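You operate a simulated robot arm through the tools that you are given. There is no shell and no other tool.

You are at the controls of a simulated robot arm. One attempt, no reset.

JOB
Plug the yellow hose end into the AIR IN box, then open the main air and switch machine two on.
Fine: force knob at FIRM; the drain lever and the other knobs stay. Let nothing fall to the floor.
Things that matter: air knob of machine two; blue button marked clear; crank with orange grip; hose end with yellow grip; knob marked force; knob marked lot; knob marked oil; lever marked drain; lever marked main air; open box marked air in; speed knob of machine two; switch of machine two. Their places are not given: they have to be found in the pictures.

Only the result counts: the job must be done as asked and must still hold three seconds after the hand-in. Knocking over, shifting, dropping, spilling or breaking anything else fails it.

ROBOT AND FRAMES
A 7-joint arm with a fingered hand, fixed in place. Base frame: the origin is on the floor under the middle of its stand, x ahead of it, y to its left, z up; the work surface is at about z = 1.36. Readings come in m, rad, newtons and seconds.
It reaches about 1.228 m from its shoulder. Its first joint turns from -2.007 to 2.007 rad. Payload 5 kg.
The tool frame sits at the grasp point between the pads (the TCP): z along the fingers, y along the line on which they close. The tips reach 0.032 m beyond it. The gripper opens to 0.16 m; its body begins 0.089 m behind the TCP. The gripper is a hand of 4 fingers: y runs from the thumb to the fingers, the wrist lies at [0, 0, -0.267] in the tool frame.
Orientation is that of the tool frame in the base frame, as a unit quaternion [x, y, z, w]. With the fingers straight down and closing along the base's y, the tool's x points along the base's -x, its y along +y and its z along -z.

CONTROLS
- The arm moves only by the tool move_arm. Its argument "motion" is a list of rows, each a list of 6 numbers: the turn, a rotation vector about the base's x, y, z in units of 4 degrees (1.0 is 4 degrees), then the shift along the base's x, y, z in units of 20 mm (1.0 is 20 mm). In form: [[rx, ry, rz, dx, dy, dz], ...]. A call has 1 to 20 rows; each row shifts and turns the commanded pose from where the row before left it. A call with a number of a shift or a turn outside -1 to 1 is refused whole. Rows are played at 5 a second. More than 0.05 m and 0.15 rad between two rows, and nothing of the call is played. Where a pose cannot be reached the arm comes as near as it can. A force on the tool above 90 N (or 10 N above the force at the start of the call, whichever is more), or a blocked arm, ends the call early, and 0.2 s more pass. In this call time passes only in rows, and 0.2 s behind the last. The reply holds the time, the measured pose of the TCP, the force on the tool along the base axes, the opening and the grip force, in the units named above and with some noise, with the torque about the TCP (base axes, N m) and any sound that the robot's microphone picked up, and new pictures: "show" is both (left out), scene, wrist or none.
- Cameras (640 x 400 px; columns grow to the right, rows downward): "scene" is fixed at [0.0487, 0.4945, 1.7182]; the picture's right is [-0.19, -0.98, 0.00], its down [-0.63, 0.12, -0.77] and it looks along [0.75, -0.15, -0.64] (base axes); focal length 249 px, centre (320, 200). "wrist" rides on the gripper at [0.08, -0.004, -0.114] in the tool frame; the picture's right is [0.05, 1.00, 0.00], its down [-0.82, 0.04, -0.58] and it looks along [-0.58, 0.03, 0.82] (tool axes); focal length 265 px, centre (320, 200).
- move_column(by): slides the trunk up (or, below 0, down) by that many m; the arm rides with it, the base frame stays. It gives what a move gives, with no picture.
- curl_fingers(finger1, finger2, finger3, thumb_bend): sets how far each is bent, from 0 (flat) to 1 (curled in); at 0.3 the hand is open as for a grip, at 0.7 the pads meet at the TCP. One left out holds its place. A second passes; each finger stops where it meets its share of the squeeze, and holds until it gets a number again. It is the only way to open and close the hand. It gives what a move gives, with no picture; readings hold the bend of each and the force on the fingers (four entries, about 0 where the hand has none), thumb and palm.
- measure_at(camera, pixels): for up to 12 pixels [column, row] of the newest picture of that camera ("zoom" is the newest enlarged one), the place [x, y, z] in the base frame of the surface seen there, good to about 0.002 m, but the place of the scene camera against the robot may be out by one fixed shift of up to 0.018 m in any direction. The clock stands still meanwhile.
- zoom(camera, box): a new picture of the part [left, top, right, bottom] of that camera's present view, enlarged. The clock stands still meanwhile.
- close_job(): hands the job in; it is judged then, once.

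Unless the task says otherwise, let go and move clear before handing in.

The tools are called after ">>>" by a JSON object that holds its "name" and its "arguments". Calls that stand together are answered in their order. move_arm: Moves the arm, as the interface text tells. Its arguments: {"type":"object","properties":{"motion":{"type":"array","items":{"type":"array","items":{"type":"number"}}},"show":{"type":"string","enum":["both","scene","wrist","none"]}},"required":["motion"]} The other tools are called the same way: move_column (by) moves the trunk up or down; curl_fingers (finger1, finger2, finger3, thumb_bend) moves the fingers one by one; measure_at (camera, pixels) gives the place of the surface under pixels of a picture; zoom (camera, box) takes an enlarged picture of a part of a camera's view; close_job () hands the job in.

At the start:

```text
time_s: 0.0
tcp_pos: [0.6029, 0.2091, 1.5065]
tool_rot: [0.0, 1.0, 0.0, 0.0]
ft_force: [-0.6, 0.3, 0.0]
ft_torque: [0.01, 0.0, 0.0]
grip_width: 0.1598
gripper_force: 0.0
shape: jaw
bend: [0.3, 0.3, 0.3, 0.3]
finger forces: [0.0, 0.1, 0.1, 0.0, 0.0, 0.1]
trunk travel left (down, up): [-0.775, 0.215]
```

scene: 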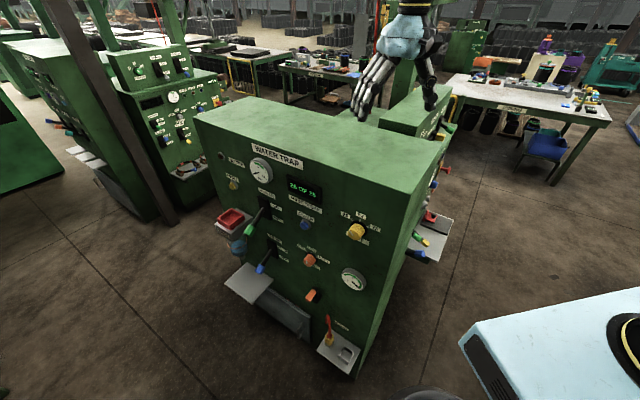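
wrist: 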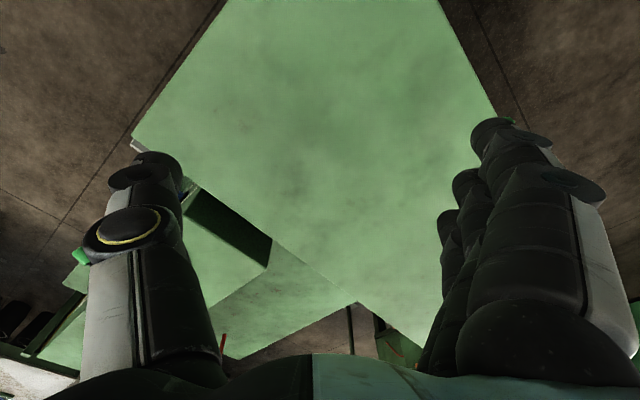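

The scene shows a green cabinet with a front panel facing the robot (WATER TRAP label near 278,155) and items on its front and right side. I'll zoom in on the panel parts to read the labels.

>>> {"name": "zoom", "arguments": {"camera": "scene", "box": [200, 130, 330, 220]}}

>>> {"name": "zoom", "arguments": {"camera": "scene", "box": [210, 200, 340, 290]}}

>>> {"name": "zoom", "arguments": {"camera": "scene", "box": [280, 200, 410, 290]}}

>>> {"name": "zoom", "arguments": {"camera": "scene", "box": [270, 280, 400, 380]}}

>>> {"name": "zoom", "arguments": {"camera": "scene", "box": [380, 120, 500, 270]}}

```text
4.44 times, centred on (265, 175) of scene
```

zoom: 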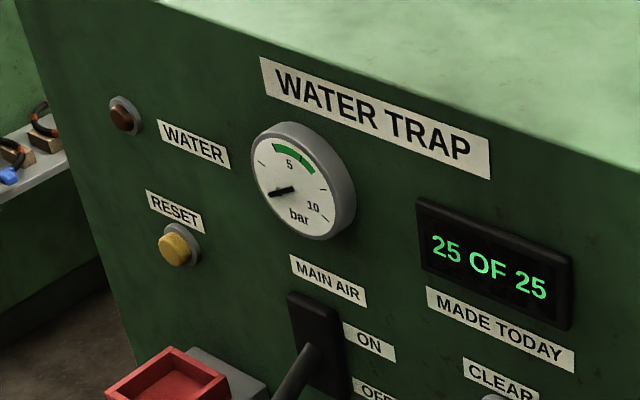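

```text
4.44 times, centred on (275, 245) of scene
```

zoom: 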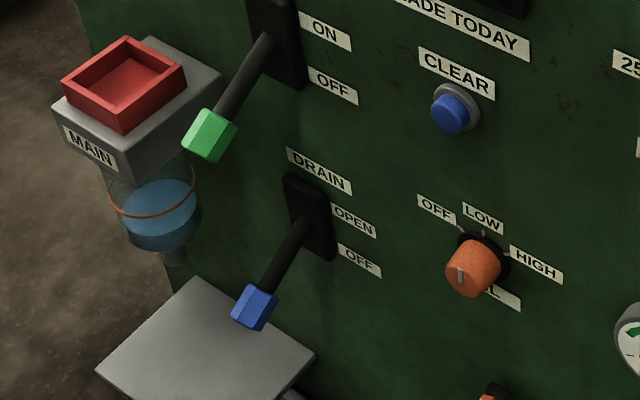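

```text
4.44 times, centred on (345, 245) of scene
```

zoom: 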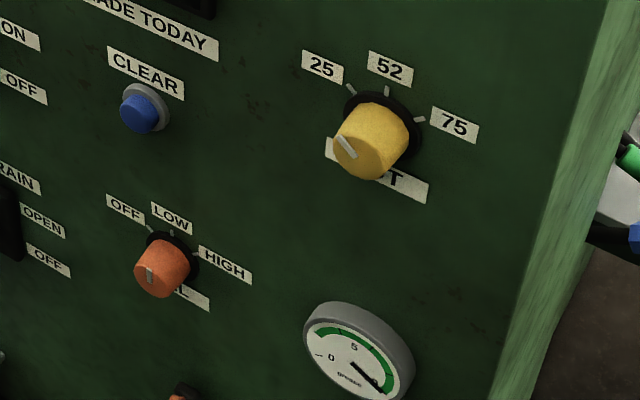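

```text
4.00 times, centred on (335, 330) of scene
```

zoom: 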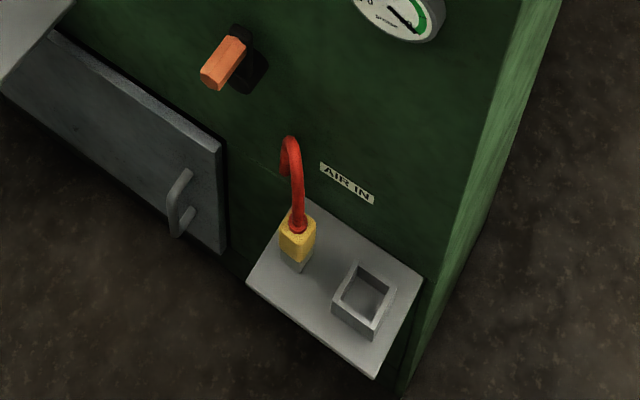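

```text
2.67 times, centred on (440, 195) of scene
```

zoom: 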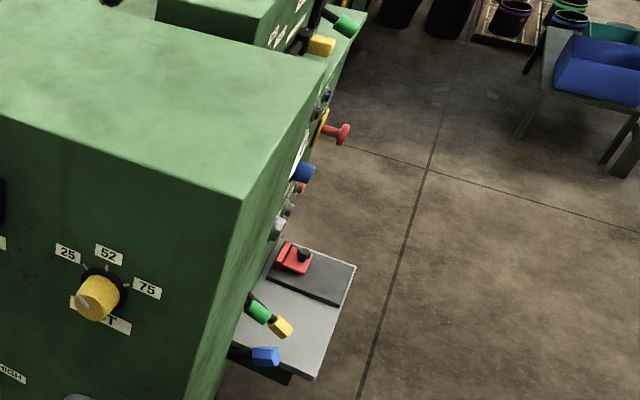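

The front panel holds main air lever (green grip, 252,230), drain lever, oil, lot, CLEAR, hose end (344→ near 330,338) and AIR IN box (347,352). The right side of the bench hides a second panel. I'll measure the main points.

>>> {"name": "measure_at", "arguments": {"camera": "scene", "pixels": [[197, 120], [415, 180], [355, 375], [252, 230], [268, 208], [262, 268], [275, 250], [304, 224], [310, 260], [356, 231], [312, 296], [329, 339]]}}

>>> {"name": "measure_at", "arguments": {"camera": "scene", "pixels": [[333, 337], [346, 350], [355, 350], [337, 352], [361, 362], [336, 330], [329, 316], [440, 217], [424, 237], [470, 70], [255, 100], [430, 100]]}}

>>> {"name": "zoom", "arguments": {"camera": "scene", "box": [400, 90, 480, 140]}}

>>> {"name": "zoom", "arguments": {"camera": "scene", "box": [300, 310, 380, 380]}}

>>> {"name": "zoom", "arguments": {"camera": "scene", "box": [100, 40, 240, 190]}}

```text
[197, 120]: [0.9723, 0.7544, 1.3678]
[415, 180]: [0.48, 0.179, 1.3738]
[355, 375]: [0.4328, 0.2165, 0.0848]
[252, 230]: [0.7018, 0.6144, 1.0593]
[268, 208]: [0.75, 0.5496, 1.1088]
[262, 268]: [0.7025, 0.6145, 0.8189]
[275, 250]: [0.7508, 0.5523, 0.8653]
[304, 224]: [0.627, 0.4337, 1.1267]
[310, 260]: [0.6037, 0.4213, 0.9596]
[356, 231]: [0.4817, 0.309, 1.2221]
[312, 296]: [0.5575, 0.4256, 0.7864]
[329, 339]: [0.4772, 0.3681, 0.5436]
```

```text
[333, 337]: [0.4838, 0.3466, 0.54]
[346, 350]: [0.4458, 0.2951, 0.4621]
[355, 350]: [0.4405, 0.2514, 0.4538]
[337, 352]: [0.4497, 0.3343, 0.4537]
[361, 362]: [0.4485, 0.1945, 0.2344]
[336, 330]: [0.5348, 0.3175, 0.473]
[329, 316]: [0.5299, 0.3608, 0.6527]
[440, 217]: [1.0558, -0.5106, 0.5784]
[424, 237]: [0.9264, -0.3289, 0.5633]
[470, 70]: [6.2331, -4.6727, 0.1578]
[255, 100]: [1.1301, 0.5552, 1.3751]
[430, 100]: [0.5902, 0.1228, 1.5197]
```

```text
8.00 times, centred on (440, 115) of scene
```

zoom: 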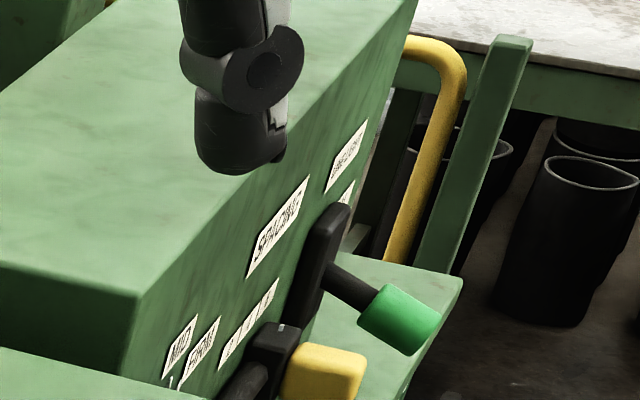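

```text
5.71 times, centred on (340, 345) of scene
```

zoom: 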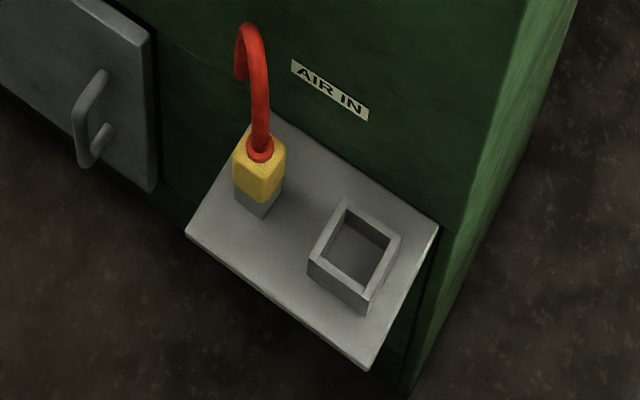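

```text
2.67 times, centred on (170, 115) of scene
```

zoom: 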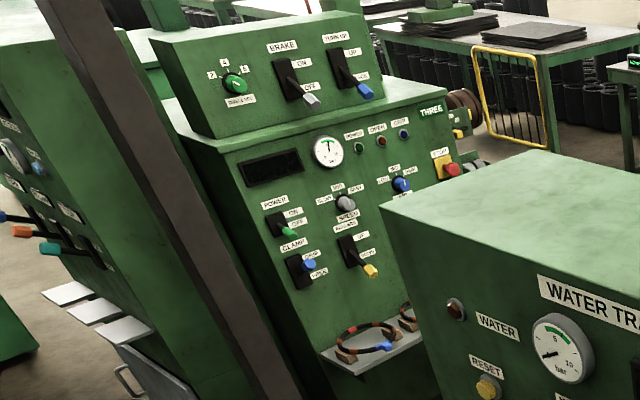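

The cabinet's near corner is at about (0.48, 0.18), top at z 1.37; machine two seems to be off to the right behind it. I'll move the hand back and right at a safe height, to look with the wrist camera.

>>> {"name": "move_arm", "arguments": {"motion": [[0, 0, 0, -0.6, -1, 0.3], [0, 0, 0, -0.6, -1, 0.3], [0, 0, 0, -0.6, -1, 0.3], [0, 0, 0, -0.6, -1, 0.3], [0, 0, 0, -0.6, -1, 0.3], [0, 0, 0, -0.6, -1, 0], [0, 0, 0, -0.6, -1, 0], [0, 0, 0, -0.6, -1, 0], [0, 0, 0, -0.6, -1, 0], [0, 0, 0, -0.6, -1, 0], [0, 0, 0, -0.6, -1, 0], [0, 0, 0, -0.6, -1, 0], [0, 0, 0, -0.6, -1, 0], [0, 0, 0, -0.6, -1, 0], [0, 0, 0, -0.6, -1, 0], [0, 0, 0, 0, -1, 0], [0, 0, 0, 0, -1, 0], [0, 0, 0, 0, -1, 0], [0, 0, 0, 0, -1, 0], [0, 0, 0, 0, -1, 0]]}}

```text
time_s: 4.2
tcp_pos: [0.4231, -0.1936, 1.5362]
tool_rot: [0.0, 1.0, 0.0, 0.0]
ft_force: [0.2, 0.6, -0.3]
ft_torque: [0.04, 0.01, -0.03]
grip_width: 0.1599
gripper_force: 0.1
shape: jaw
bend: [0.3, 0.3, 0.3, 0.3]
finger forces: [0.0, 0.1, 0.1, 0.1, 0.0, 0.0]
trunk travel left (down, up): [-0.775, 0.215]
```

scene: 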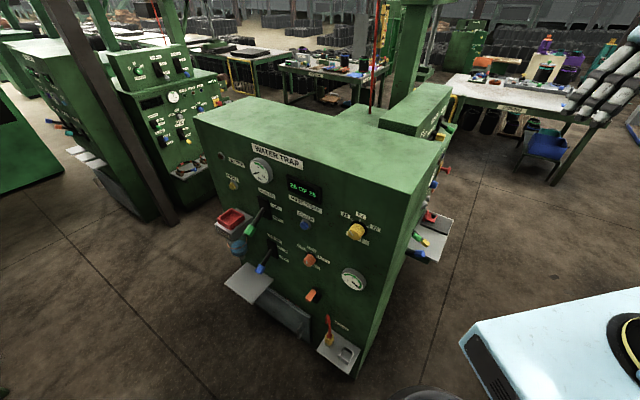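
wrist: 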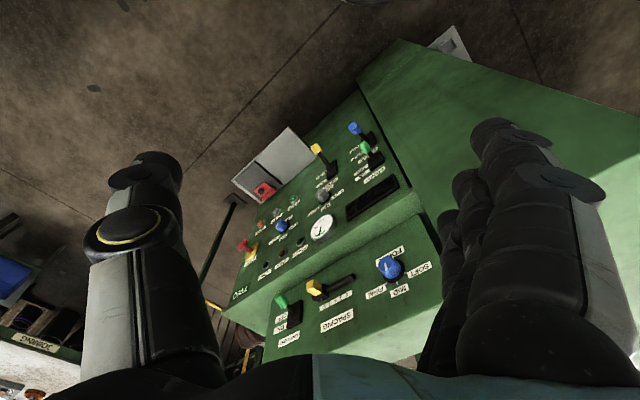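

The wrist picture (upside down) shows machine TWO's panel: upper box with blue knob (390,268), spacing lever etc., lower panel with levers. Zoom on these.

>>> {"name": "zoom", "arguments": {"camera": "wrist", "box": [220, 120, 430, 260]}}

>>> {"name": "zoom", "arguments": {"camera": "wrist", "box": [220, 230, 450, 360]}}

>>> {"name": "measure_at", "arguments": {"camera": "wrist", "pixels": [[390, 268], [318, 290], [280, 301], [281, 226], [323, 196], [317, 150], [355, 128], [366, 147], [323, 228], [360, 85], [440, 235], [265, 190]]}}

```text
2.86 times, centred on (325, 190) of wrist
```

zoom: 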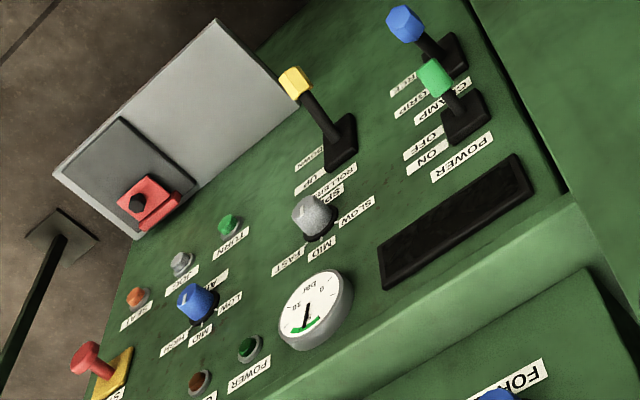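

```text
2.78 times, centred on (335, 295) of wrist
```

zoom: 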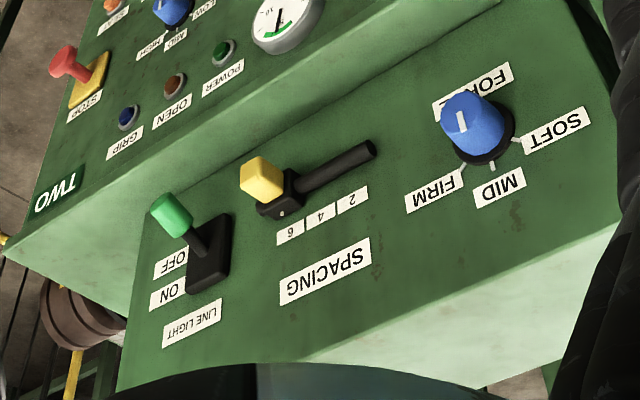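

```text
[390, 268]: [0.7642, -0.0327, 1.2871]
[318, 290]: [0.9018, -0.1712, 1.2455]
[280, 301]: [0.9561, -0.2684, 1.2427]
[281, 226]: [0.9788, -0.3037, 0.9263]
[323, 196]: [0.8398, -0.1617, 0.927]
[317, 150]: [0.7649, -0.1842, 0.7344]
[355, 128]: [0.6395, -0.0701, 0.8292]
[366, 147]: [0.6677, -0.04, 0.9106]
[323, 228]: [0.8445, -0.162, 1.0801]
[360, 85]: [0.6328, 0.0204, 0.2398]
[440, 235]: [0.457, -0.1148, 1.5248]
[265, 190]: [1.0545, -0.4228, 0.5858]
```

Machine two's panel shows FORCE knob (blue, 390,268), POWER lever (green grip, 366,147), gray SPEED knob (323,196), blue AIR knob (281,226). I'll tilt the hand to look more horizontally at this panel, turned toward it.

>>> {"name": "move_arm", "arguments": {"motion": [[0, -1, 0, -0.5, 0, 0], [0, -1, 0, -0.5, 0, 0], [0, -1, 0, -0.5, 0, 0], [0, -1, 0, -0.5, 0, 0], [0, -1, 0, -0.5, 0, 0], [0, -1, 0, -0.5, 0, 0], [0, -1, 0, 0, 0, 0], [0, -1, 0, 0, 0, 0], [0, -1, 0, 0, 0, 0], [0, -1, 0, 0, 0, 0], [0, 0, 1, 0, -0.5, 0], [0, 0, 1, 0, -0.5, 0], [0, 0, 1, 0, -0.5, 0], [0, 0, 1, 0, -0.5, 0], [0, 0, 1, 0, -0.5, 0], [0, 0, 1, 0, -0.5, 0], [0, 0, 1, 0, 0, 0], [0, 0, 1, 0, 0, 0], [0, 0, 1, 0, 0, 0], [0, 0, 1, 0, 0, 0]]}}

```text
time_s: 8.4
tcp_pos: [0.5298, -0.208, 1.5488]
tool_rot: [-0.317, 0.889, 0.115, 0.311]
ft_force: [0.1, 0.0, 0.3]
ft_torque: [-0.03, 0.0, 0.01]
grip_width: 0.1601
gripper_force: 0.2
shape: jaw
bend: [0.3, 0.3, 0.3, 0.3]
finger forces: [0.1, 0.0, 0.0, 0.1, 0.0, 0.0]
out of reach, approached as far as the arm can: row 3, 4, 5, 6, 8, 9, 10, 12, 13, 14, 15, 16, 17, 18, 19, 20
trunk travel left (down, up): [-0.775, 0.215]
```

scene: 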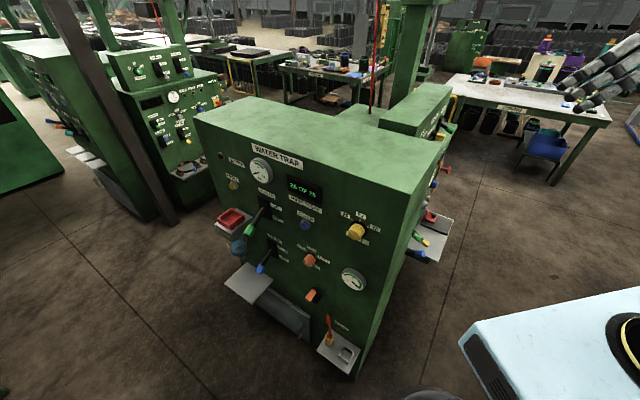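
wrist: 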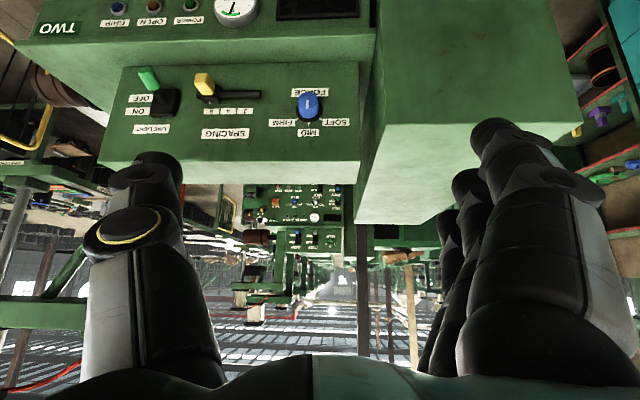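

The view is close enough; the FORCE knob is at (308,105). Zooming to read its pointer and the other controls.

>>> {"name": "zoom", "arguments": {"camera": "wrist", "box": [265, 75, 365, 145]}}

>>> {"name": "measure_at", "arguments": {"camera": "wrist", "pixels": [[308, 104], [308, 117], [296, 106], [320, 106], [352, 70], [352, 155], [130, 75], [125, 150], [372, 90], [360, 180], [262, 96], [205, 84]]}}

```text
5.71 times, centred on (315, 110) of wrist
```

zoom: 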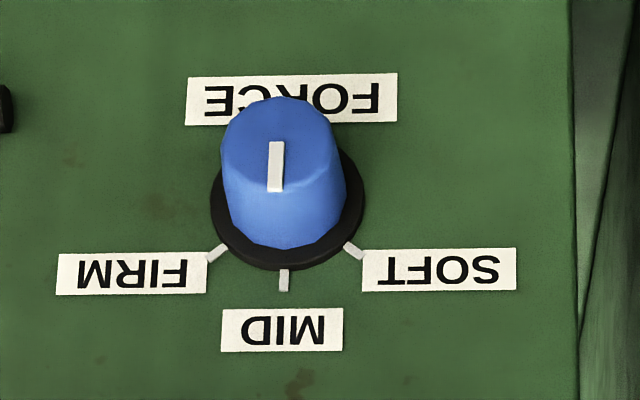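

```text
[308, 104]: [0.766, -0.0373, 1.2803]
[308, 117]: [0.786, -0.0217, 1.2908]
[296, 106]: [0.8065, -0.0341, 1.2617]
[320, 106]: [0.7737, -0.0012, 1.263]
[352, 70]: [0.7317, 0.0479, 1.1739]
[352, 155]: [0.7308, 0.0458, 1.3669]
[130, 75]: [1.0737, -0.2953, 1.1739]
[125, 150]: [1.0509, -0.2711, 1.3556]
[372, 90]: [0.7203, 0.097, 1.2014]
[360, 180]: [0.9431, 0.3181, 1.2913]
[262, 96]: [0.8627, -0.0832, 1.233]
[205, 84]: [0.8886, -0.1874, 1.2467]
```

FORCE's pointer is at MID (mark points up in reality), so it needs turning about 50° clockwise (seen from front) to FIRM. I'll check where the robot's own body is in the scene and look at other controls' detail.

>>> {"name": "measure_at", "arguments": {"camera": "scene", "pixels": [[500, 320], [560, 310], [630, 300], [470, 345], [600, 350], [430, 395], [400, 180], [300, 150], [220, 130], [395, 240], [380, 300], [340, 280]]}}

>>> {"name": "zoom", "arguments": {"camera": "scene", "box": [440, 260, 640, 400]}}

```text
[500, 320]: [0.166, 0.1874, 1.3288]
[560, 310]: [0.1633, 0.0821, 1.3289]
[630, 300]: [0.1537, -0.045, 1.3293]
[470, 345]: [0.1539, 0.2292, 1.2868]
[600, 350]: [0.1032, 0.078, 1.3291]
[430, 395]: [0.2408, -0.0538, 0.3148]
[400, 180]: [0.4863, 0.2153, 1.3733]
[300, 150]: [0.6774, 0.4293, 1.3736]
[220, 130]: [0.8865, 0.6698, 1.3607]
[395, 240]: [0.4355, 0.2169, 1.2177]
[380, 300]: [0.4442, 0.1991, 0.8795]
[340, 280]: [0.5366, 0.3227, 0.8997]
```

```text
2.86 times, centred on (540, 330) of scene
```

zoom: 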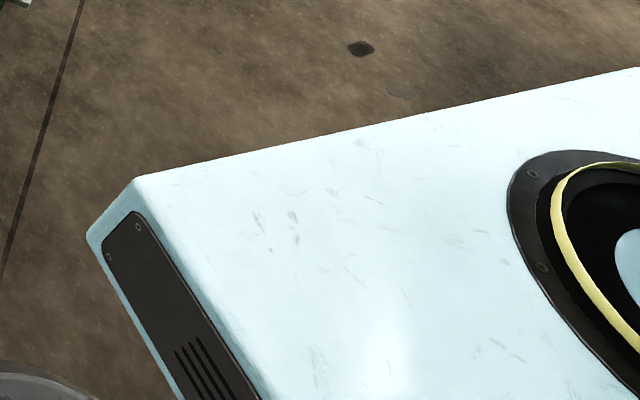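

The torso top is at z≈1.33 with the first joint near the origin; the FORCE knob tip is at about (0.766,-0.037,1.28) on a vertical panel facing (-0.7,-0.7). I'll pitch the hand toward horizontal, facing that panel, keeping well clear of it.

>>> {"name": "move_arm", "arguments": {"motion": [[0.707, -0.707, 0.1, 0.5, 0.26, -0.5], [0.707, -0.707, 0.1, 0.5, 0.26, -0.5], [0.707, -0.707, 0.1, 0.5, 0.26, -0.5], [0.707, -0.707, 0.1, 0.5, 0.26, -0.5], [0.707, -0.707, 0.1, 0.5, 0.26, -0.5], [0.707, -0.707, 0.1, 0.5, 0.26, -0.5], [0.707, -0.707, 0.1, 0.5, 0.26, -0.5], [0.707, -0.707, 0.1, 0.5, 0.26, -0.5], [0.707, -0.707, 0.1, 0.5, 0.26, -0.5], [0.707, -0.707, 0.1, 0.5, 0.26, -0.5]], "show": "wrist"}}

```text
time_s: 10.6
tcp_pos: [0.6712, -0.075, 1.6697]
tool_rot: [-0.275, 0.815, 0.213, 0.464]
ft_force: [-0.2, 0.0, 0.4]
ft_torque: [-0.02, 0.0, 0.0]
grip_width: 0.1604
gripper_force: 0.1
shape: jaw
bend: [0.3, 0.3, 0.3, 0.3]
finger forces: [0.1, 0.0, 0.1, 0.0, 0.0, 0.1]
out of reach, approached as far as the arm can: row 1, 2, 3, 4, 5, 6, 7, 8, 9, 10
trunk travel left (down, up): [-0.775, 0.215]
```

wrist: 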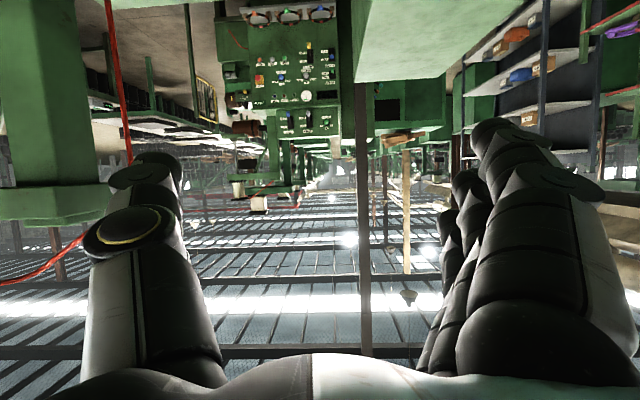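

The arm can't hold that tilt at that low height with the shoulder so high (TCP drifted to z 1.67). I'll back away from the bench first, then lower the trunk so the knob is nearer shoulder height.

>>> {"name": "move_arm", "arguments": {"motion": [[0, 0, 0, -0.7, -0.7, 0], [0, 0, 0, -0.7, -0.7, 0], [0, 0, 0, -0.7, -0.7, 0], [0, 0, 0, -0.7, -0.7, 0], [0, 0, 0, -0.7, -0.7, 0]], "show": "none"}}

```text
time_s: 11.8
tcp_pos: [0.6147, -0.1273, 1.7262]
tool_rot: [-0.275, 0.803, 0.222, 0.479]
ft_force: [-1.0, -1.2, 0.2]
ft_torque: [0.05, -0.01, 0.01]
grip_width: 0.16
gripper_force: 0.0
shape: jaw
bend: [0.3, 0.3, 0.3, 0.3]
finger forces: [0.1, 0.0, 0.0, 0.1, 0.0, 0.0]
out of reach, approached as far as the arm can: row 1, 2, 3, 4, 5
trunk travel left (down, up): [-0.775, 0.215]
```

The command base follows the achieved pose, and the TCP is now 0.2 m off the box panel. Lowering the trunk in steps.

>>> {"name": "move_column", "arguments": {"by": -0.2}}

>>> {"name": "move_column", "arguments": {"by": -0.15}}

>>> {"name": "move_arm", "arguments": {"motion": [[0, 0, 0, 0, 0, 0]]}}

```text
time_s: 14.0
tcp_pos: [0.6173, -0.1265, 1.5255]
tool_rot: [-0.275, 0.804, 0.221, 0.478]
ft_force: [-0.1, 0.5, -0.5]
ft_torque: [-0.03, 0.01, 0.0]
grip_width: 0.1598
gripper_force: 0.0
shape: jaw
bend: [0.3, 0.3, 0.3, 0.3]
finger forces: [0.0, 0.0, 0.0, 0.0, 0.0, 0.1]
trunk travel left (down, up): [-0.575, 0.415]
```

```text
time_s: 15.7
tcp_pos: [0.6161, -0.125, 1.3758]
tool_rot: [-0.274, 0.804, 0.221, 0.479]
ft_force: [-0.5, 0.3, -1.1]
ft_torque: [0.03, 0.0, 0.01]
grip_width: 0.16
gripper_force: 0.1
shape: jaw
bend: [0.3, 0.3, 0.3, 0.3]
finger forces: [0.0, 0.1, 0.1, 0.0, 0.0, 0.0]
trunk travel left (down, up): [-0.425, 0.565]
```

```text
time_s: 16.1
tcp_pos: [0.6163, -0.126, 1.3758]
tool_rot: [-0.275, 0.804, 0.221, 0.478]
ft_force: [-0.1, 0.6, -0.4]
ft_torque: [0.03, -0.02, -0.01]
grip_width: 0.1599
gripper_force: 0.1
shape: jaw
bend: [0.3, 0.3, 0.3, 0.3]
finger forces: [0.1, 0.1, 0.0, 0.1, 0.0, 0.1]
trunk travel left (down, up): [-0.425, 0.565]
```

scene: 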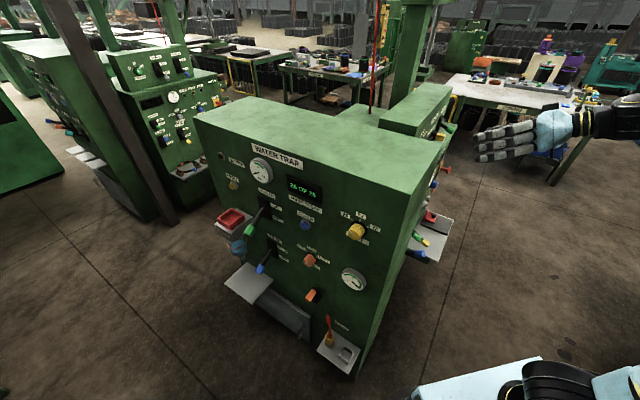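
wrist: 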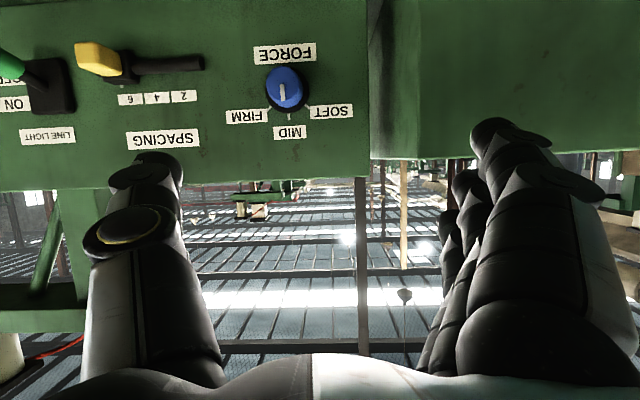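

Now the FORCE knob is at (285,88) in the wrist picture with the fingers visible. Zoom and measure it precisely.

>>> {"name": "zoom", "arguments": {"camera": "wrist", "box": [215, 35, 365, 145]}}

>>> {"name": "measure_at", "arguments": {"camera": "wrist", "pixels": [[282, 90], [282, 80], [288, 100], [270, 105], [289, 114], [304, 108], [240, 150], [340, 150], [365, 100], [400, 60], [380, 150], [400, 150]]}}

```text
3.64 times, centred on (290, 90) of wrist
```

zoom: 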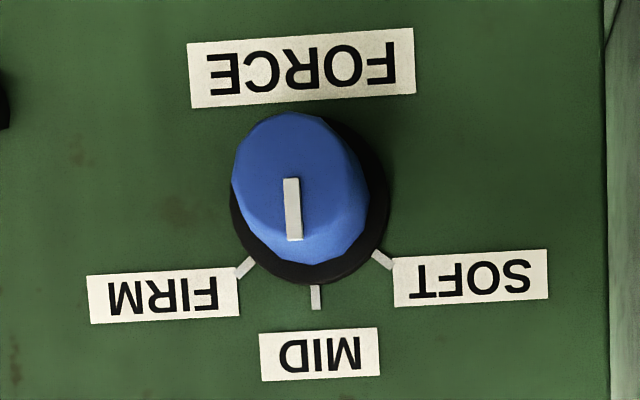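

```text
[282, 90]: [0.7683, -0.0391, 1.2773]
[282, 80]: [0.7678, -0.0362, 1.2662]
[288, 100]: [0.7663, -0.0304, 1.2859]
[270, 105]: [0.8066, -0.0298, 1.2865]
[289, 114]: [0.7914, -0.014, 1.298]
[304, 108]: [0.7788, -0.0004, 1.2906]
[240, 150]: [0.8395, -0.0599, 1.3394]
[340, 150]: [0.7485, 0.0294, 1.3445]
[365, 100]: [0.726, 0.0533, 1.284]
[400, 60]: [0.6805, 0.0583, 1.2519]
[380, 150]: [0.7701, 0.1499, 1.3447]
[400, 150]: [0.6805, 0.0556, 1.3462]
```

The box panel is vertical at 45°, the knob centre about (0.768,-0.037,1.270), protruding 34 mm. I'll pre-shape the fingers and bring the hand level in front of it, 8 cm short.

>>> {"name": "curl_fingers", "arguments": {"finger1": 0.48, "finger2": 0.48, "finger3": 0.48, "thumb_bend": 0.48}}

>>> {"name": "move_arm", "arguments": {"motion": [[0.58, -0.58, 0.04, 0.5, 0.1, -0.66], [0.58, -0.58, 0.04, 0.5, 0.1, -0.66], [0.58, -0.58, 0.04, 0.5, 0.1, -0.66], [0.58, -0.58, 0.04, 0.5, 0.1, -0.66], [0.58, -0.58, 0.04, 0.5, 0.1, -0.66], [0.58, -0.58, 0.04, 0.5, 0.1, -0.66], [0.58, -0.58, 0.04, 0.5, 0.1, -0.66], [0.58, -0.58, 0.04, 0.5, 0.1, -0.66]]}}

```text
time_s: 17.1
tcp_pos: [0.6165, -0.1266, 1.3754]
tool_rot: [-0.273, 0.805, 0.22, 0.479]
ft_force: [-0.6, 0.8, 1.0]
ft_torque: [-0.01, 0.0, 0.01]
grip_width: 0.1001
gripper_force: 0.1
shape: fingers
bend: [0.48, 0.48, 0.48, 0.48]
finger forces: [0.1, 0.0, 0.0, 0.0, 0.1, 0.0]
trunk travel left (down, up): [-0.425, 0.565]
```

```text
time_s: 18.9
tcp_pos: [0.7392, -0.0761, 1.5654]
tool_rot: [-0.23, 0.681, 0.309, 0.622]
ft_force: [0.2, -0.1, 0.2]
ft_torque: [0.02, 0.0, 0.02]
grip_width: 0.1001
gripper_force: 0.1
shape: fingers
bend: [0.48, 0.48, 0.48, 0.48]
finger forces: [0.1, 0.1, 0.0, 0.0, 0.1, 0.0]
out of reach, approached as far as the arm can: row 1, 2, 3, 4, 5, 6, 7, 8
trunk travel left (down, up): [-0.425, 0.565]
```

scene: 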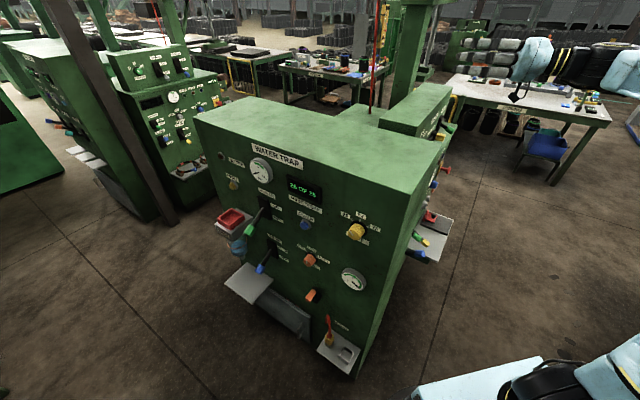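
wrist: 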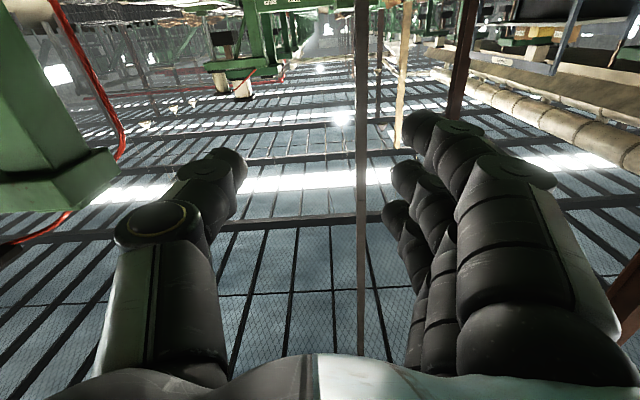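

The hand leveled but the arm rose to z 1.57, so a joint limit is in play. I'll look at the arm's posture in the scene picture (580,60 and 600,370).

>>> {"name": "zoom", "arguments": {"camera": "scene", "box": [440, 0, 640, 130]}}

>>> {"name": "zoom", "arguments": {"camera": "scene", "box": [400, 270, 640, 400]}}

>>> {"name": "measure_at", "arguments": {"camera": "scene", "pixels": [[530, 60], [585, 65], [625, 70], [620, 370], [600, 390], [545, 380], [500, 375], [636, 340], [560, 110], [638, 60], [520, 360], [590, 365]]}}

```text
3.08 times, centred on (540, 65) of scene
```

zoom: 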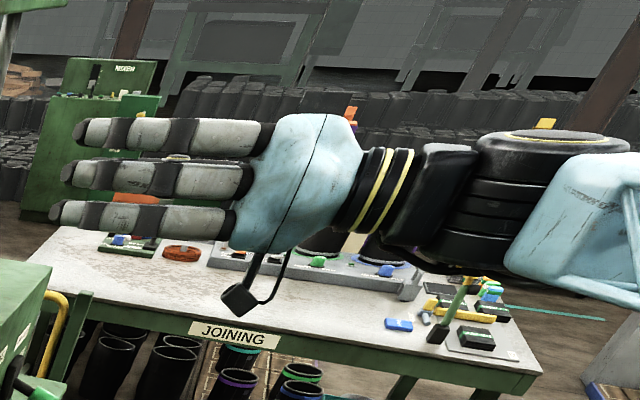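

```text
2.67 times, centred on (520, 335) of scene
```

zoom: 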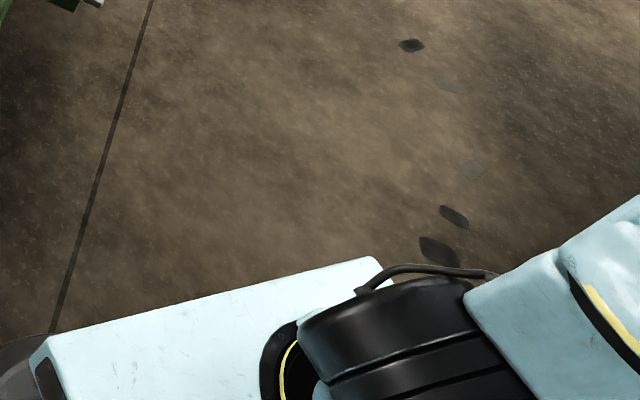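

```text
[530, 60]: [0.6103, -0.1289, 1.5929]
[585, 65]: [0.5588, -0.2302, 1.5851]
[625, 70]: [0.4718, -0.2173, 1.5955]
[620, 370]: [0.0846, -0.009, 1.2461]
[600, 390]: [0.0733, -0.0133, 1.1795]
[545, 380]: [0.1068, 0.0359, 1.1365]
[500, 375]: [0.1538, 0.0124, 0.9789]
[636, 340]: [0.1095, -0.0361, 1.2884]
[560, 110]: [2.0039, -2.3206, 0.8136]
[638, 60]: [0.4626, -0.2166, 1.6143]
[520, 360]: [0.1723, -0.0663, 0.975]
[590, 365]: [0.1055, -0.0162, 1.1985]
```

The arm is elbow-up with forearm level at z≈1.6, so simply lowering the trunk ~0.29 keeps this posture and brings the hand to knob height. First back off a little from the panel.

>>> {"name": "move_arm", "arguments": {"motion": [[0, 0, 0, -0.6, -0.6, 0], [0, 0, 0, -0.6, -0.6, 0], [0, 0, 0, -0.6, -0.6, 0], [0, 0, 0, -0.6, -0.6, 0]], "show": "scene"}}

```text
time_s: 19.9
tcp_pos: [0.6892, -0.1246, 1.5874]
tool_rot: [-0.233, 0.671, 0.308, 0.633]
ft_force: [-0.1, -0.1, -0.4]
ft_torque: [0.01, 0.0, -0.02]
grip_width: 0.1
gripper_force: 0.0
shape: fingers
bend: [0.48, 0.48, 0.48, 0.48]
finger forces: [0.1, 0.0, 0.0, 0.0, 0.0, 0.0]
out of reach, approached as far as the arm can: row 1, 3
trunk travel left (down, up): [-0.425, 0.565]
```

scene: 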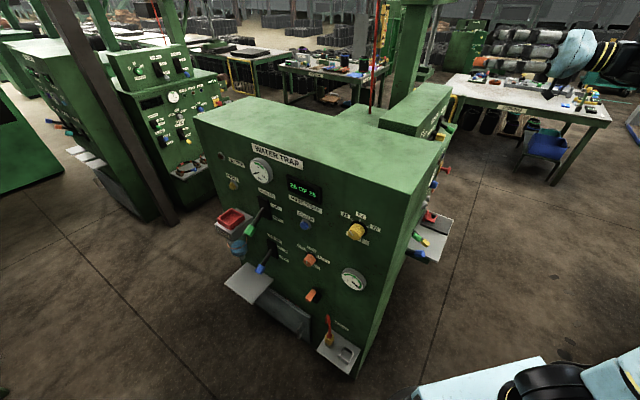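

Backing off worked. Now lower the trunk by 0.315 to bring the TCP to knob height.

>>> {"name": "move_column", "arguments": {"by": -0.315}}

>>> {"name": "move_arm", "arguments": {"motion": [[0, 0, 0, 0, 0, 0]]}}

```text
time_s: 23.0
tcp_pos: [0.6898, -0.1236, 1.2724]
tool_rot: [-0.234, 0.671, 0.307, 0.633]
ft_force: [-0.5, -0.7, 0.0]
ft_torque: [0.0, 0.01, -0.01]
grip_width: 0.1
gripper_force: 0.1
shape: fingers
bend: [0.48, 0.48, 0.48, 0.48]
finger forces: [0.1, 0.0, 0.1, 0.0, 0.1, 0.1]
trunk travel left (down, up): [-0.11, 0.88]
```

```text
time_s: 23.4
tcp_pos: [0.6898, -0.1231, 1.2723]
tool_rot: [-0.233, 0.671, 0.307, 0.633]
ft_force: [0.4, 0.1, 1.0]
ft_torque: [0.0, 0.0, 0.02]
grip_width: 0.1001
gripper_force: 0.0
shape: fingers
bend: [0.48, 0.48, 0.48, 0.48]
finger forces: [0.0, 0.1, 0.1, 0.0, 0.0, 0.1]
trunk travel left (down, up): [-0.11, 0.88]
```

scene: 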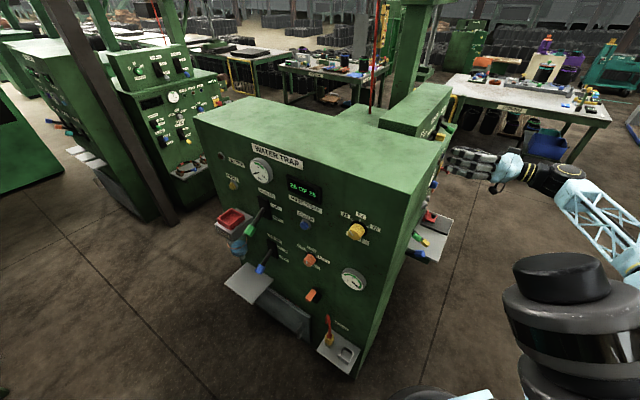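
wrist: 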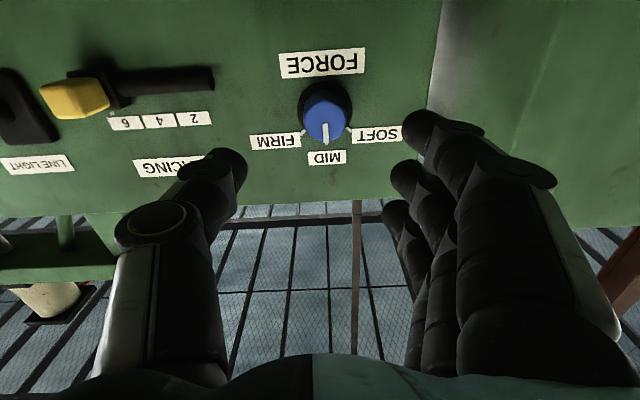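

The knob is now at (325,112), centred between thumb and fingers. Zooming for precise measurement.

>>> {"name": "zoom", "arguments": {"camera": "wrist", "box": [245, 40, 415, 180]}}

>>> {"name": "measure_at", "arguments": {"camera": "wrist", "pixels": [[325, 118], [325, 124], [325, 110], [335, 118], [316, 118], [325, 132], [327, 147], [303, 132], [349, 130], [225, 165], [430, 125], [405, 180]]}}

```text
2.86 times, centred on (330, 110) of wrist
```

zoom: 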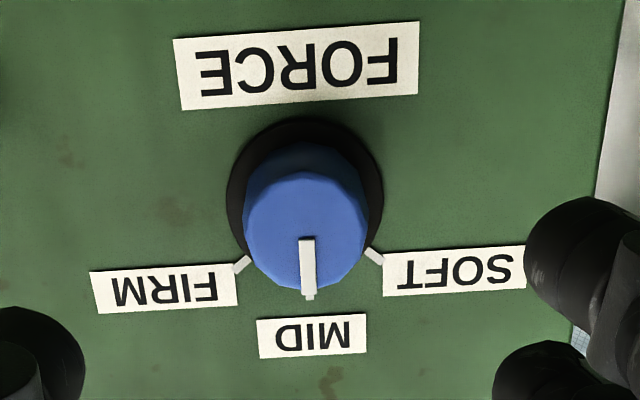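

```text
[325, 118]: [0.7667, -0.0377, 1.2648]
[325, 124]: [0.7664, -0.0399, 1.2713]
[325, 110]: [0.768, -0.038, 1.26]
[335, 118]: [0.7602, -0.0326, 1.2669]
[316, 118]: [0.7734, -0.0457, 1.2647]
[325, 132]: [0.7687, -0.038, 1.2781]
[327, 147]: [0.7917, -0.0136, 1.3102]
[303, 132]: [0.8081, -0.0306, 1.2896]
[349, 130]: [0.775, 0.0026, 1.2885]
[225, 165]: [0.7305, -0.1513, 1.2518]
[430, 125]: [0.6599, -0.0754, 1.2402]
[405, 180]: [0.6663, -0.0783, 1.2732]
```

Knob centre C≈(0.767,-0.0385,1.2695), ticks at ±50°. I'll test in free space whether the arm can roll +52° about the finger axis without drifting.

>>> {"name": "move_arm", "arguments": {"motion": [[0.707, 0.707, 0, 0, 0, 0], [0.707, 0.707, 0, 0, 0, 0], [0.707, 0.707, 0, 0, 0, 0], [0.707, 0.707, 0, 0, 0, 0], [0.707, 0.707, 0, 0, 0, 0], [0.707, 0.707, 0, 0, 0, 0], [0.707, 0.707, 0, 0, 0, 0], [0.707, 0.707, 0, 0, 0, 0], [0.707, 0.707, 0, 0, 0, 0], [0.707, 0.707, 0, 0, 0, 0], [0.707, 0.707, 0, 0, 0, 0], [0.707, 0.707, 0, 0, 0, 0], [0.707, 0.707, 0, 0, 0, 0]], "show": "wrist"}}

```text
time_s: 26.2
tcp_pos: [0.6891, -0.1239, 1.2718]
tool_rot: [0.083, 0.705, 0.556, 0.433]
ft_force: [0.2, -1.3, -1.2]
ft_torque: [0.0, -0.02, 0.05]
grip_width: 0.0999
gripper_force: 0.0
shape: fingers
bend: [0.48, 0.48, 0.48, 0.48]
finger forces: [0.0, 0.1, 0.0, 0.1, 0.0, 0.0]
trunk travel left (down, up): [-0.11, 0.88]
```

wrist: 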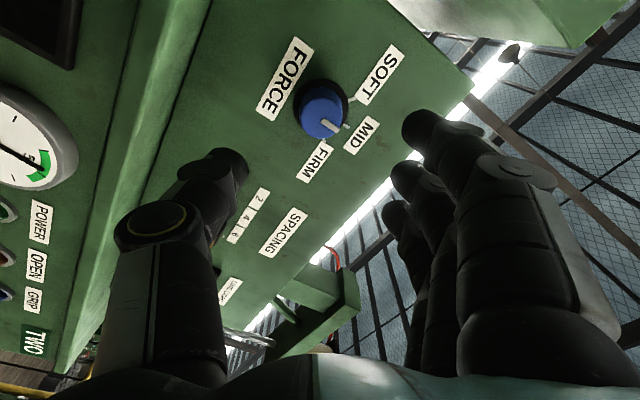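

Rolling works with no drift. I'll roll back, centre on the knob axis, and advance to about 25 mm short of the grasp position.

>>> {"name": "move_arm", "arguments": {"motion": [[-0.707, -0.707, 0, 0, 0, 0], [-0.707, -0.707, 0, 0, 0, 0], [-0.707, -0.707, 0, 0, 0, 0], [-0.707, -0.707, 0, 0, 0, 0], [-0.707, -0.707, 0, 0, 0, 0], [-0.707, -0.707, 0, 0, 0, 0], [-0.707, -0.707, 0, 0, 0, 0], [-0.707, -0.707, 0, 0, 0, 0], [-0.707, -0.707, 0, 0, 0, 0], [-0.707, -0.707, 0, 0, 0, 0], [-0.707, -0.707, 0, 0, 0, 0], [-0.707, -0.707, 0, 0, 0, 0], [-0.707, -0.707, 0, 0, 0, 0], [0, 0, 0, -0.19, 0.19, -0.09], [0, 0, 0, 0.5, 0.5, 0], [0, 0, 0, 0.5, 0.5, 0], [0, 0, 0, 0.5, 0.5, 0], [0, 0, 0, 0.5, 0.5, 0], [0, 0, 0, 0.5, 0.5, 0]], "show": "wrist"}}

```text
time_s: 30.2
tcp_pos: [0.7358, -0.0693, 1.2711]
tool_rot: [-0.233, 0.671, 0.307, 0.634]
ft_force: [-0.8, -0.9, -0.1]
ft_torque: [0.0, 0.01, 0.01]
grip_width: 0.1001
gripper_force: 0.0
shape: fingers
bend: [0.48, 0.48, 0.48, 0.48]
finger forces: [0.0, 0.0, 0.1, 0.0, 0.0, 0.0]
trunk travel left (down, up): [-0.11, 0.88]
```

wrist: 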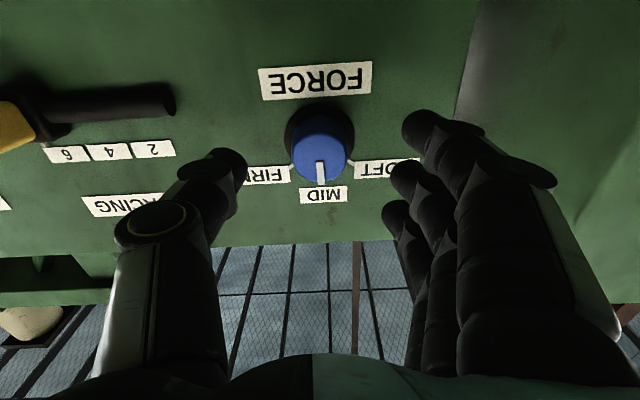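

The knob (320,145) is well centred between thumb (225,165) and fingers. Advance the last 35 mm.

>>> {"name": "move_arm", "arguments": {"motion": [[0, 0, 0, 0.42, 0.42, 0], [0, 0, 0, 0.42, 0.42, 0], [0, 0, 0, 0.42, 0.42, 0]], "show": "wrist"}}

```text
time_s: 31.0
tcp_pos: [0.7615, -0.0434, 1.2713]
tool_rot: [-0.233, 0.671, 0.307, 0.633]
ft_force: [0.1, -0.1, 0.3]
ft_torque: [-0.02, -0.02, 0.01]
grip_width: 0.1002
gripper_force: 0.0
shape: fingers
bend: [0.48, 0.48, 0.48, 0.48]
finger forces: [0.1, 0.0, 0.0, 0.0, 0.0, 0.0]
trunk travel left (down, up): [-0.11, 0.88]
```

wrist: 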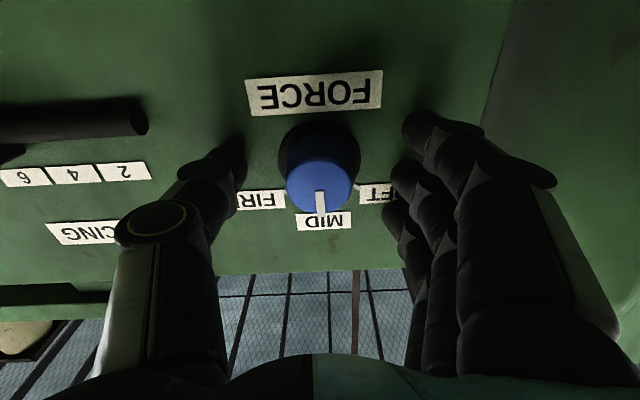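

The knob sits between thumb and middle finger; I'll close just those two first in a small step.

>>> {"name": "curl_fingers", "arguments": {"finger2": 0.58, "thumb_bend": 0.58}}

>>> {"name": "move_arm", "arguments": {"motion": [[0, 0, 0, 0, 0, 0]], "show": "wrist"}}

```text
time_s: 32.0
tcp_pos: [0.7612, -0.0455, 1.271]
tool_rot: [-0.234, 0.671, 0.307, 0.633]
ft_force: [0.8, -0.3, 0.4]
ft_torque: [0.01, -0.01, 0.05]
grip_width: 0.0823
gripper_force: 0.0
shape: fingers
bend: [0.48, 0.57, 0.48, 0.57]
finger forces: [0.0, 0.1, 0.0, 0.1, 0.1, 0.0]
trunk travel left (down, up): [-0.11, 0.88]
```

```text
time_s: 32.4
tcp_pos: [0.7613, -0.0447, 1.2706]
tool_rot: [-0.234, 0.671, 0.307, 0.633]
ft_force: [-0.4, -0.1, -1.4]
ft_torque: [-0.02, -0.01, -0.04]
grip_width: 0.082
gripper_force: 0.0
shape: fingers
bend: [0.48, 0.57, 0.48, 0.57]
finger forces: [0.0, 0.1, 0.1, 0.1, 0.0, 0.1]
trunk travel left (down, up): [-0.11, 0.88]
```

wrist: 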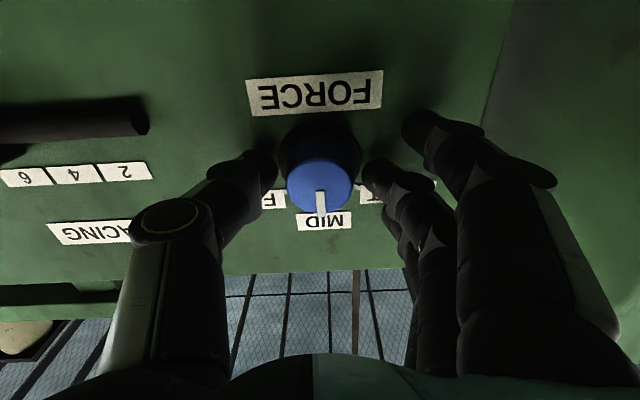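

Thumb tip (265,165) and middle fingertip (375,170) are just beside the knob. Close further to grip.

>>> {"name": "curl_fingers", "arguments": {"finger2": 0.68, "thumb_bend": 0.68}}

>>> {"name": "move_arm", "arguments": {"motion": [[0, 0, 0, 0, 0, 0]], "show": "wrist"}}

```text
time_s: 33.4
tcp_pos: [0.7625, -0.0442, 1.2713]
tool_rot: [-0.233, 0.671, 0.307, 0.633]
ft_force: [6.0, 0.1, 2.1]
ft_torque: [0.01, -0.11, -0.03]
grip_width: 0.0739
gripper_force: 9.3
shape: fingers
bend: [0.48, 0.61, 0.48, 0.64]
finger forces: [0.0, 7.5, 0.0, 0.0, 11.1, 0.0]
trunk travel left (down, up): [-0.11, 0.88]
```

```text
time_s: 33.8
tcp_pos: [0.7623, -0.0447, 1.2704]
tool_rot: [-0.232, 0.671, 0.306, 0.633]
ft_force: [5.3, -0.6, 1.7]
ft_torque: [0.03, -0.04, 0.03]
grip_width: 0.0743
gripper_force: 9.7
shape: fingers
bend: [0.48, 0.61, 0.48, 0.64]
finger forces: [0.1, 7.4, 0.0, 0.0, 11.0, 0.0]
trunk travel left (down, up): [-0.11, 0.88]
```

wrist: 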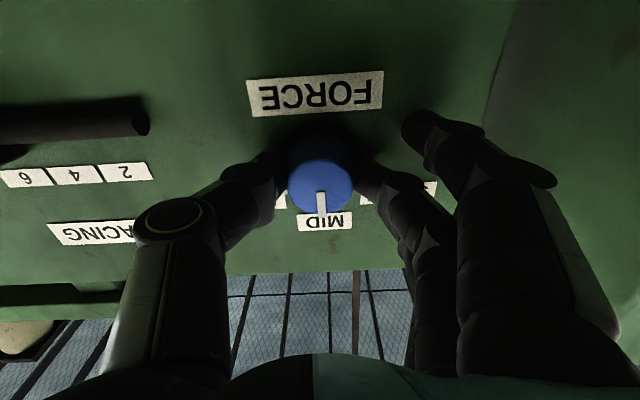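

Both are in contact (7.4 N and 11 N). Start turning clockwise: 16° first, then check the pointer.

>>> {"name": "move_arm", "arguments": {"motion": [[0.707, 0.707, 0, 0, 0, 0], [0.707, 0.707, 0, 0, 0, 0], [0.707, 0.707, 0, 0, 0, 0], [0.707, 0.707, 0, 0, 0, 0]], "show": "wrist"}}

```text
time_s: 34.8
tcp_pos: [0.762, -0.0449, 1.2699]
tool_rot: [-0.138, 0.697, 0.393, 0.584]
ft_force: [9.9, -2.6, 6.6]
ft_torque: [0.14, -0.15, -0.18]
grip_width: 0.0748
gripper_force: 8.9
shape: fingers
bend: [0.48, 0.62, 0.48, 0.64]
finger forces: [0.1, 6.4, 0.0, 0.0, 11.6, 0.0]
trunk travel left (down, up): [-0.11, 0.88]
```

wrist: 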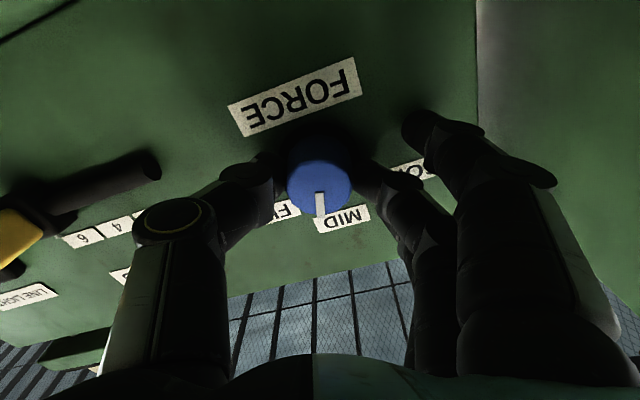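

The pointer stays fixed relative to the hand while the panel rotates, so the knob turns with it. Continue another 34°.

>>> {"name": "move_arm", "arguments": {"motion": [[0.707, 0.707, 0, 0, 0, 0], [0.707, 0.707, 0, 0, 0, 0], [0.707, 0.707, 0, 0, 0, 0], [0.707, 0.707, 0, 0, 0, 0], [0.707, 0.707, 0, 0, 0, 0], [0.707, 0.707, 0, 0, 0, 0], [0.707, 0.707, 0, 0, 0, 0], [0.707, 0.707, 0, 0, 0, 0], [0.35, 0.35, 0, 0, 0, 0]], "show": "wrist"}}

>>> {"name": "zoom", "arguments": {"camera": "wrist", "box": [220, 100, 420, 260]}}

```text
time_s: 36.8
tcp_pos: [0.7608, -0.0446, 1.2707]
tool_rot: [0.069, 0.706, 0.549, 0.443]
ft_force: [3.5, -0.6, -2.6]
ft_torque: [-0.01, 0.01, -0.02]
grip_width: 0.0741
gripper_force: 9.6
shape: fingers
bend: [0.48, 0.62, 0.48, 0.64]
finger forces: [0.0, 7.5, 0.0, 0.0, 11.6, 0.0]
trunk travel left (down, up): [-0.11, 0.88]
```

wrist: 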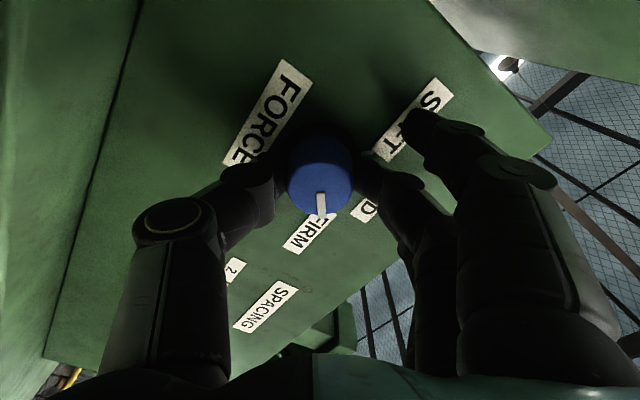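

```text
2.50 times, centred on (320, 180) of wrist
```

zoom: 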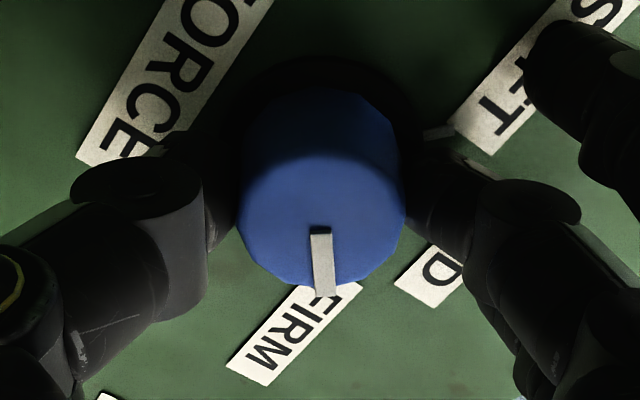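

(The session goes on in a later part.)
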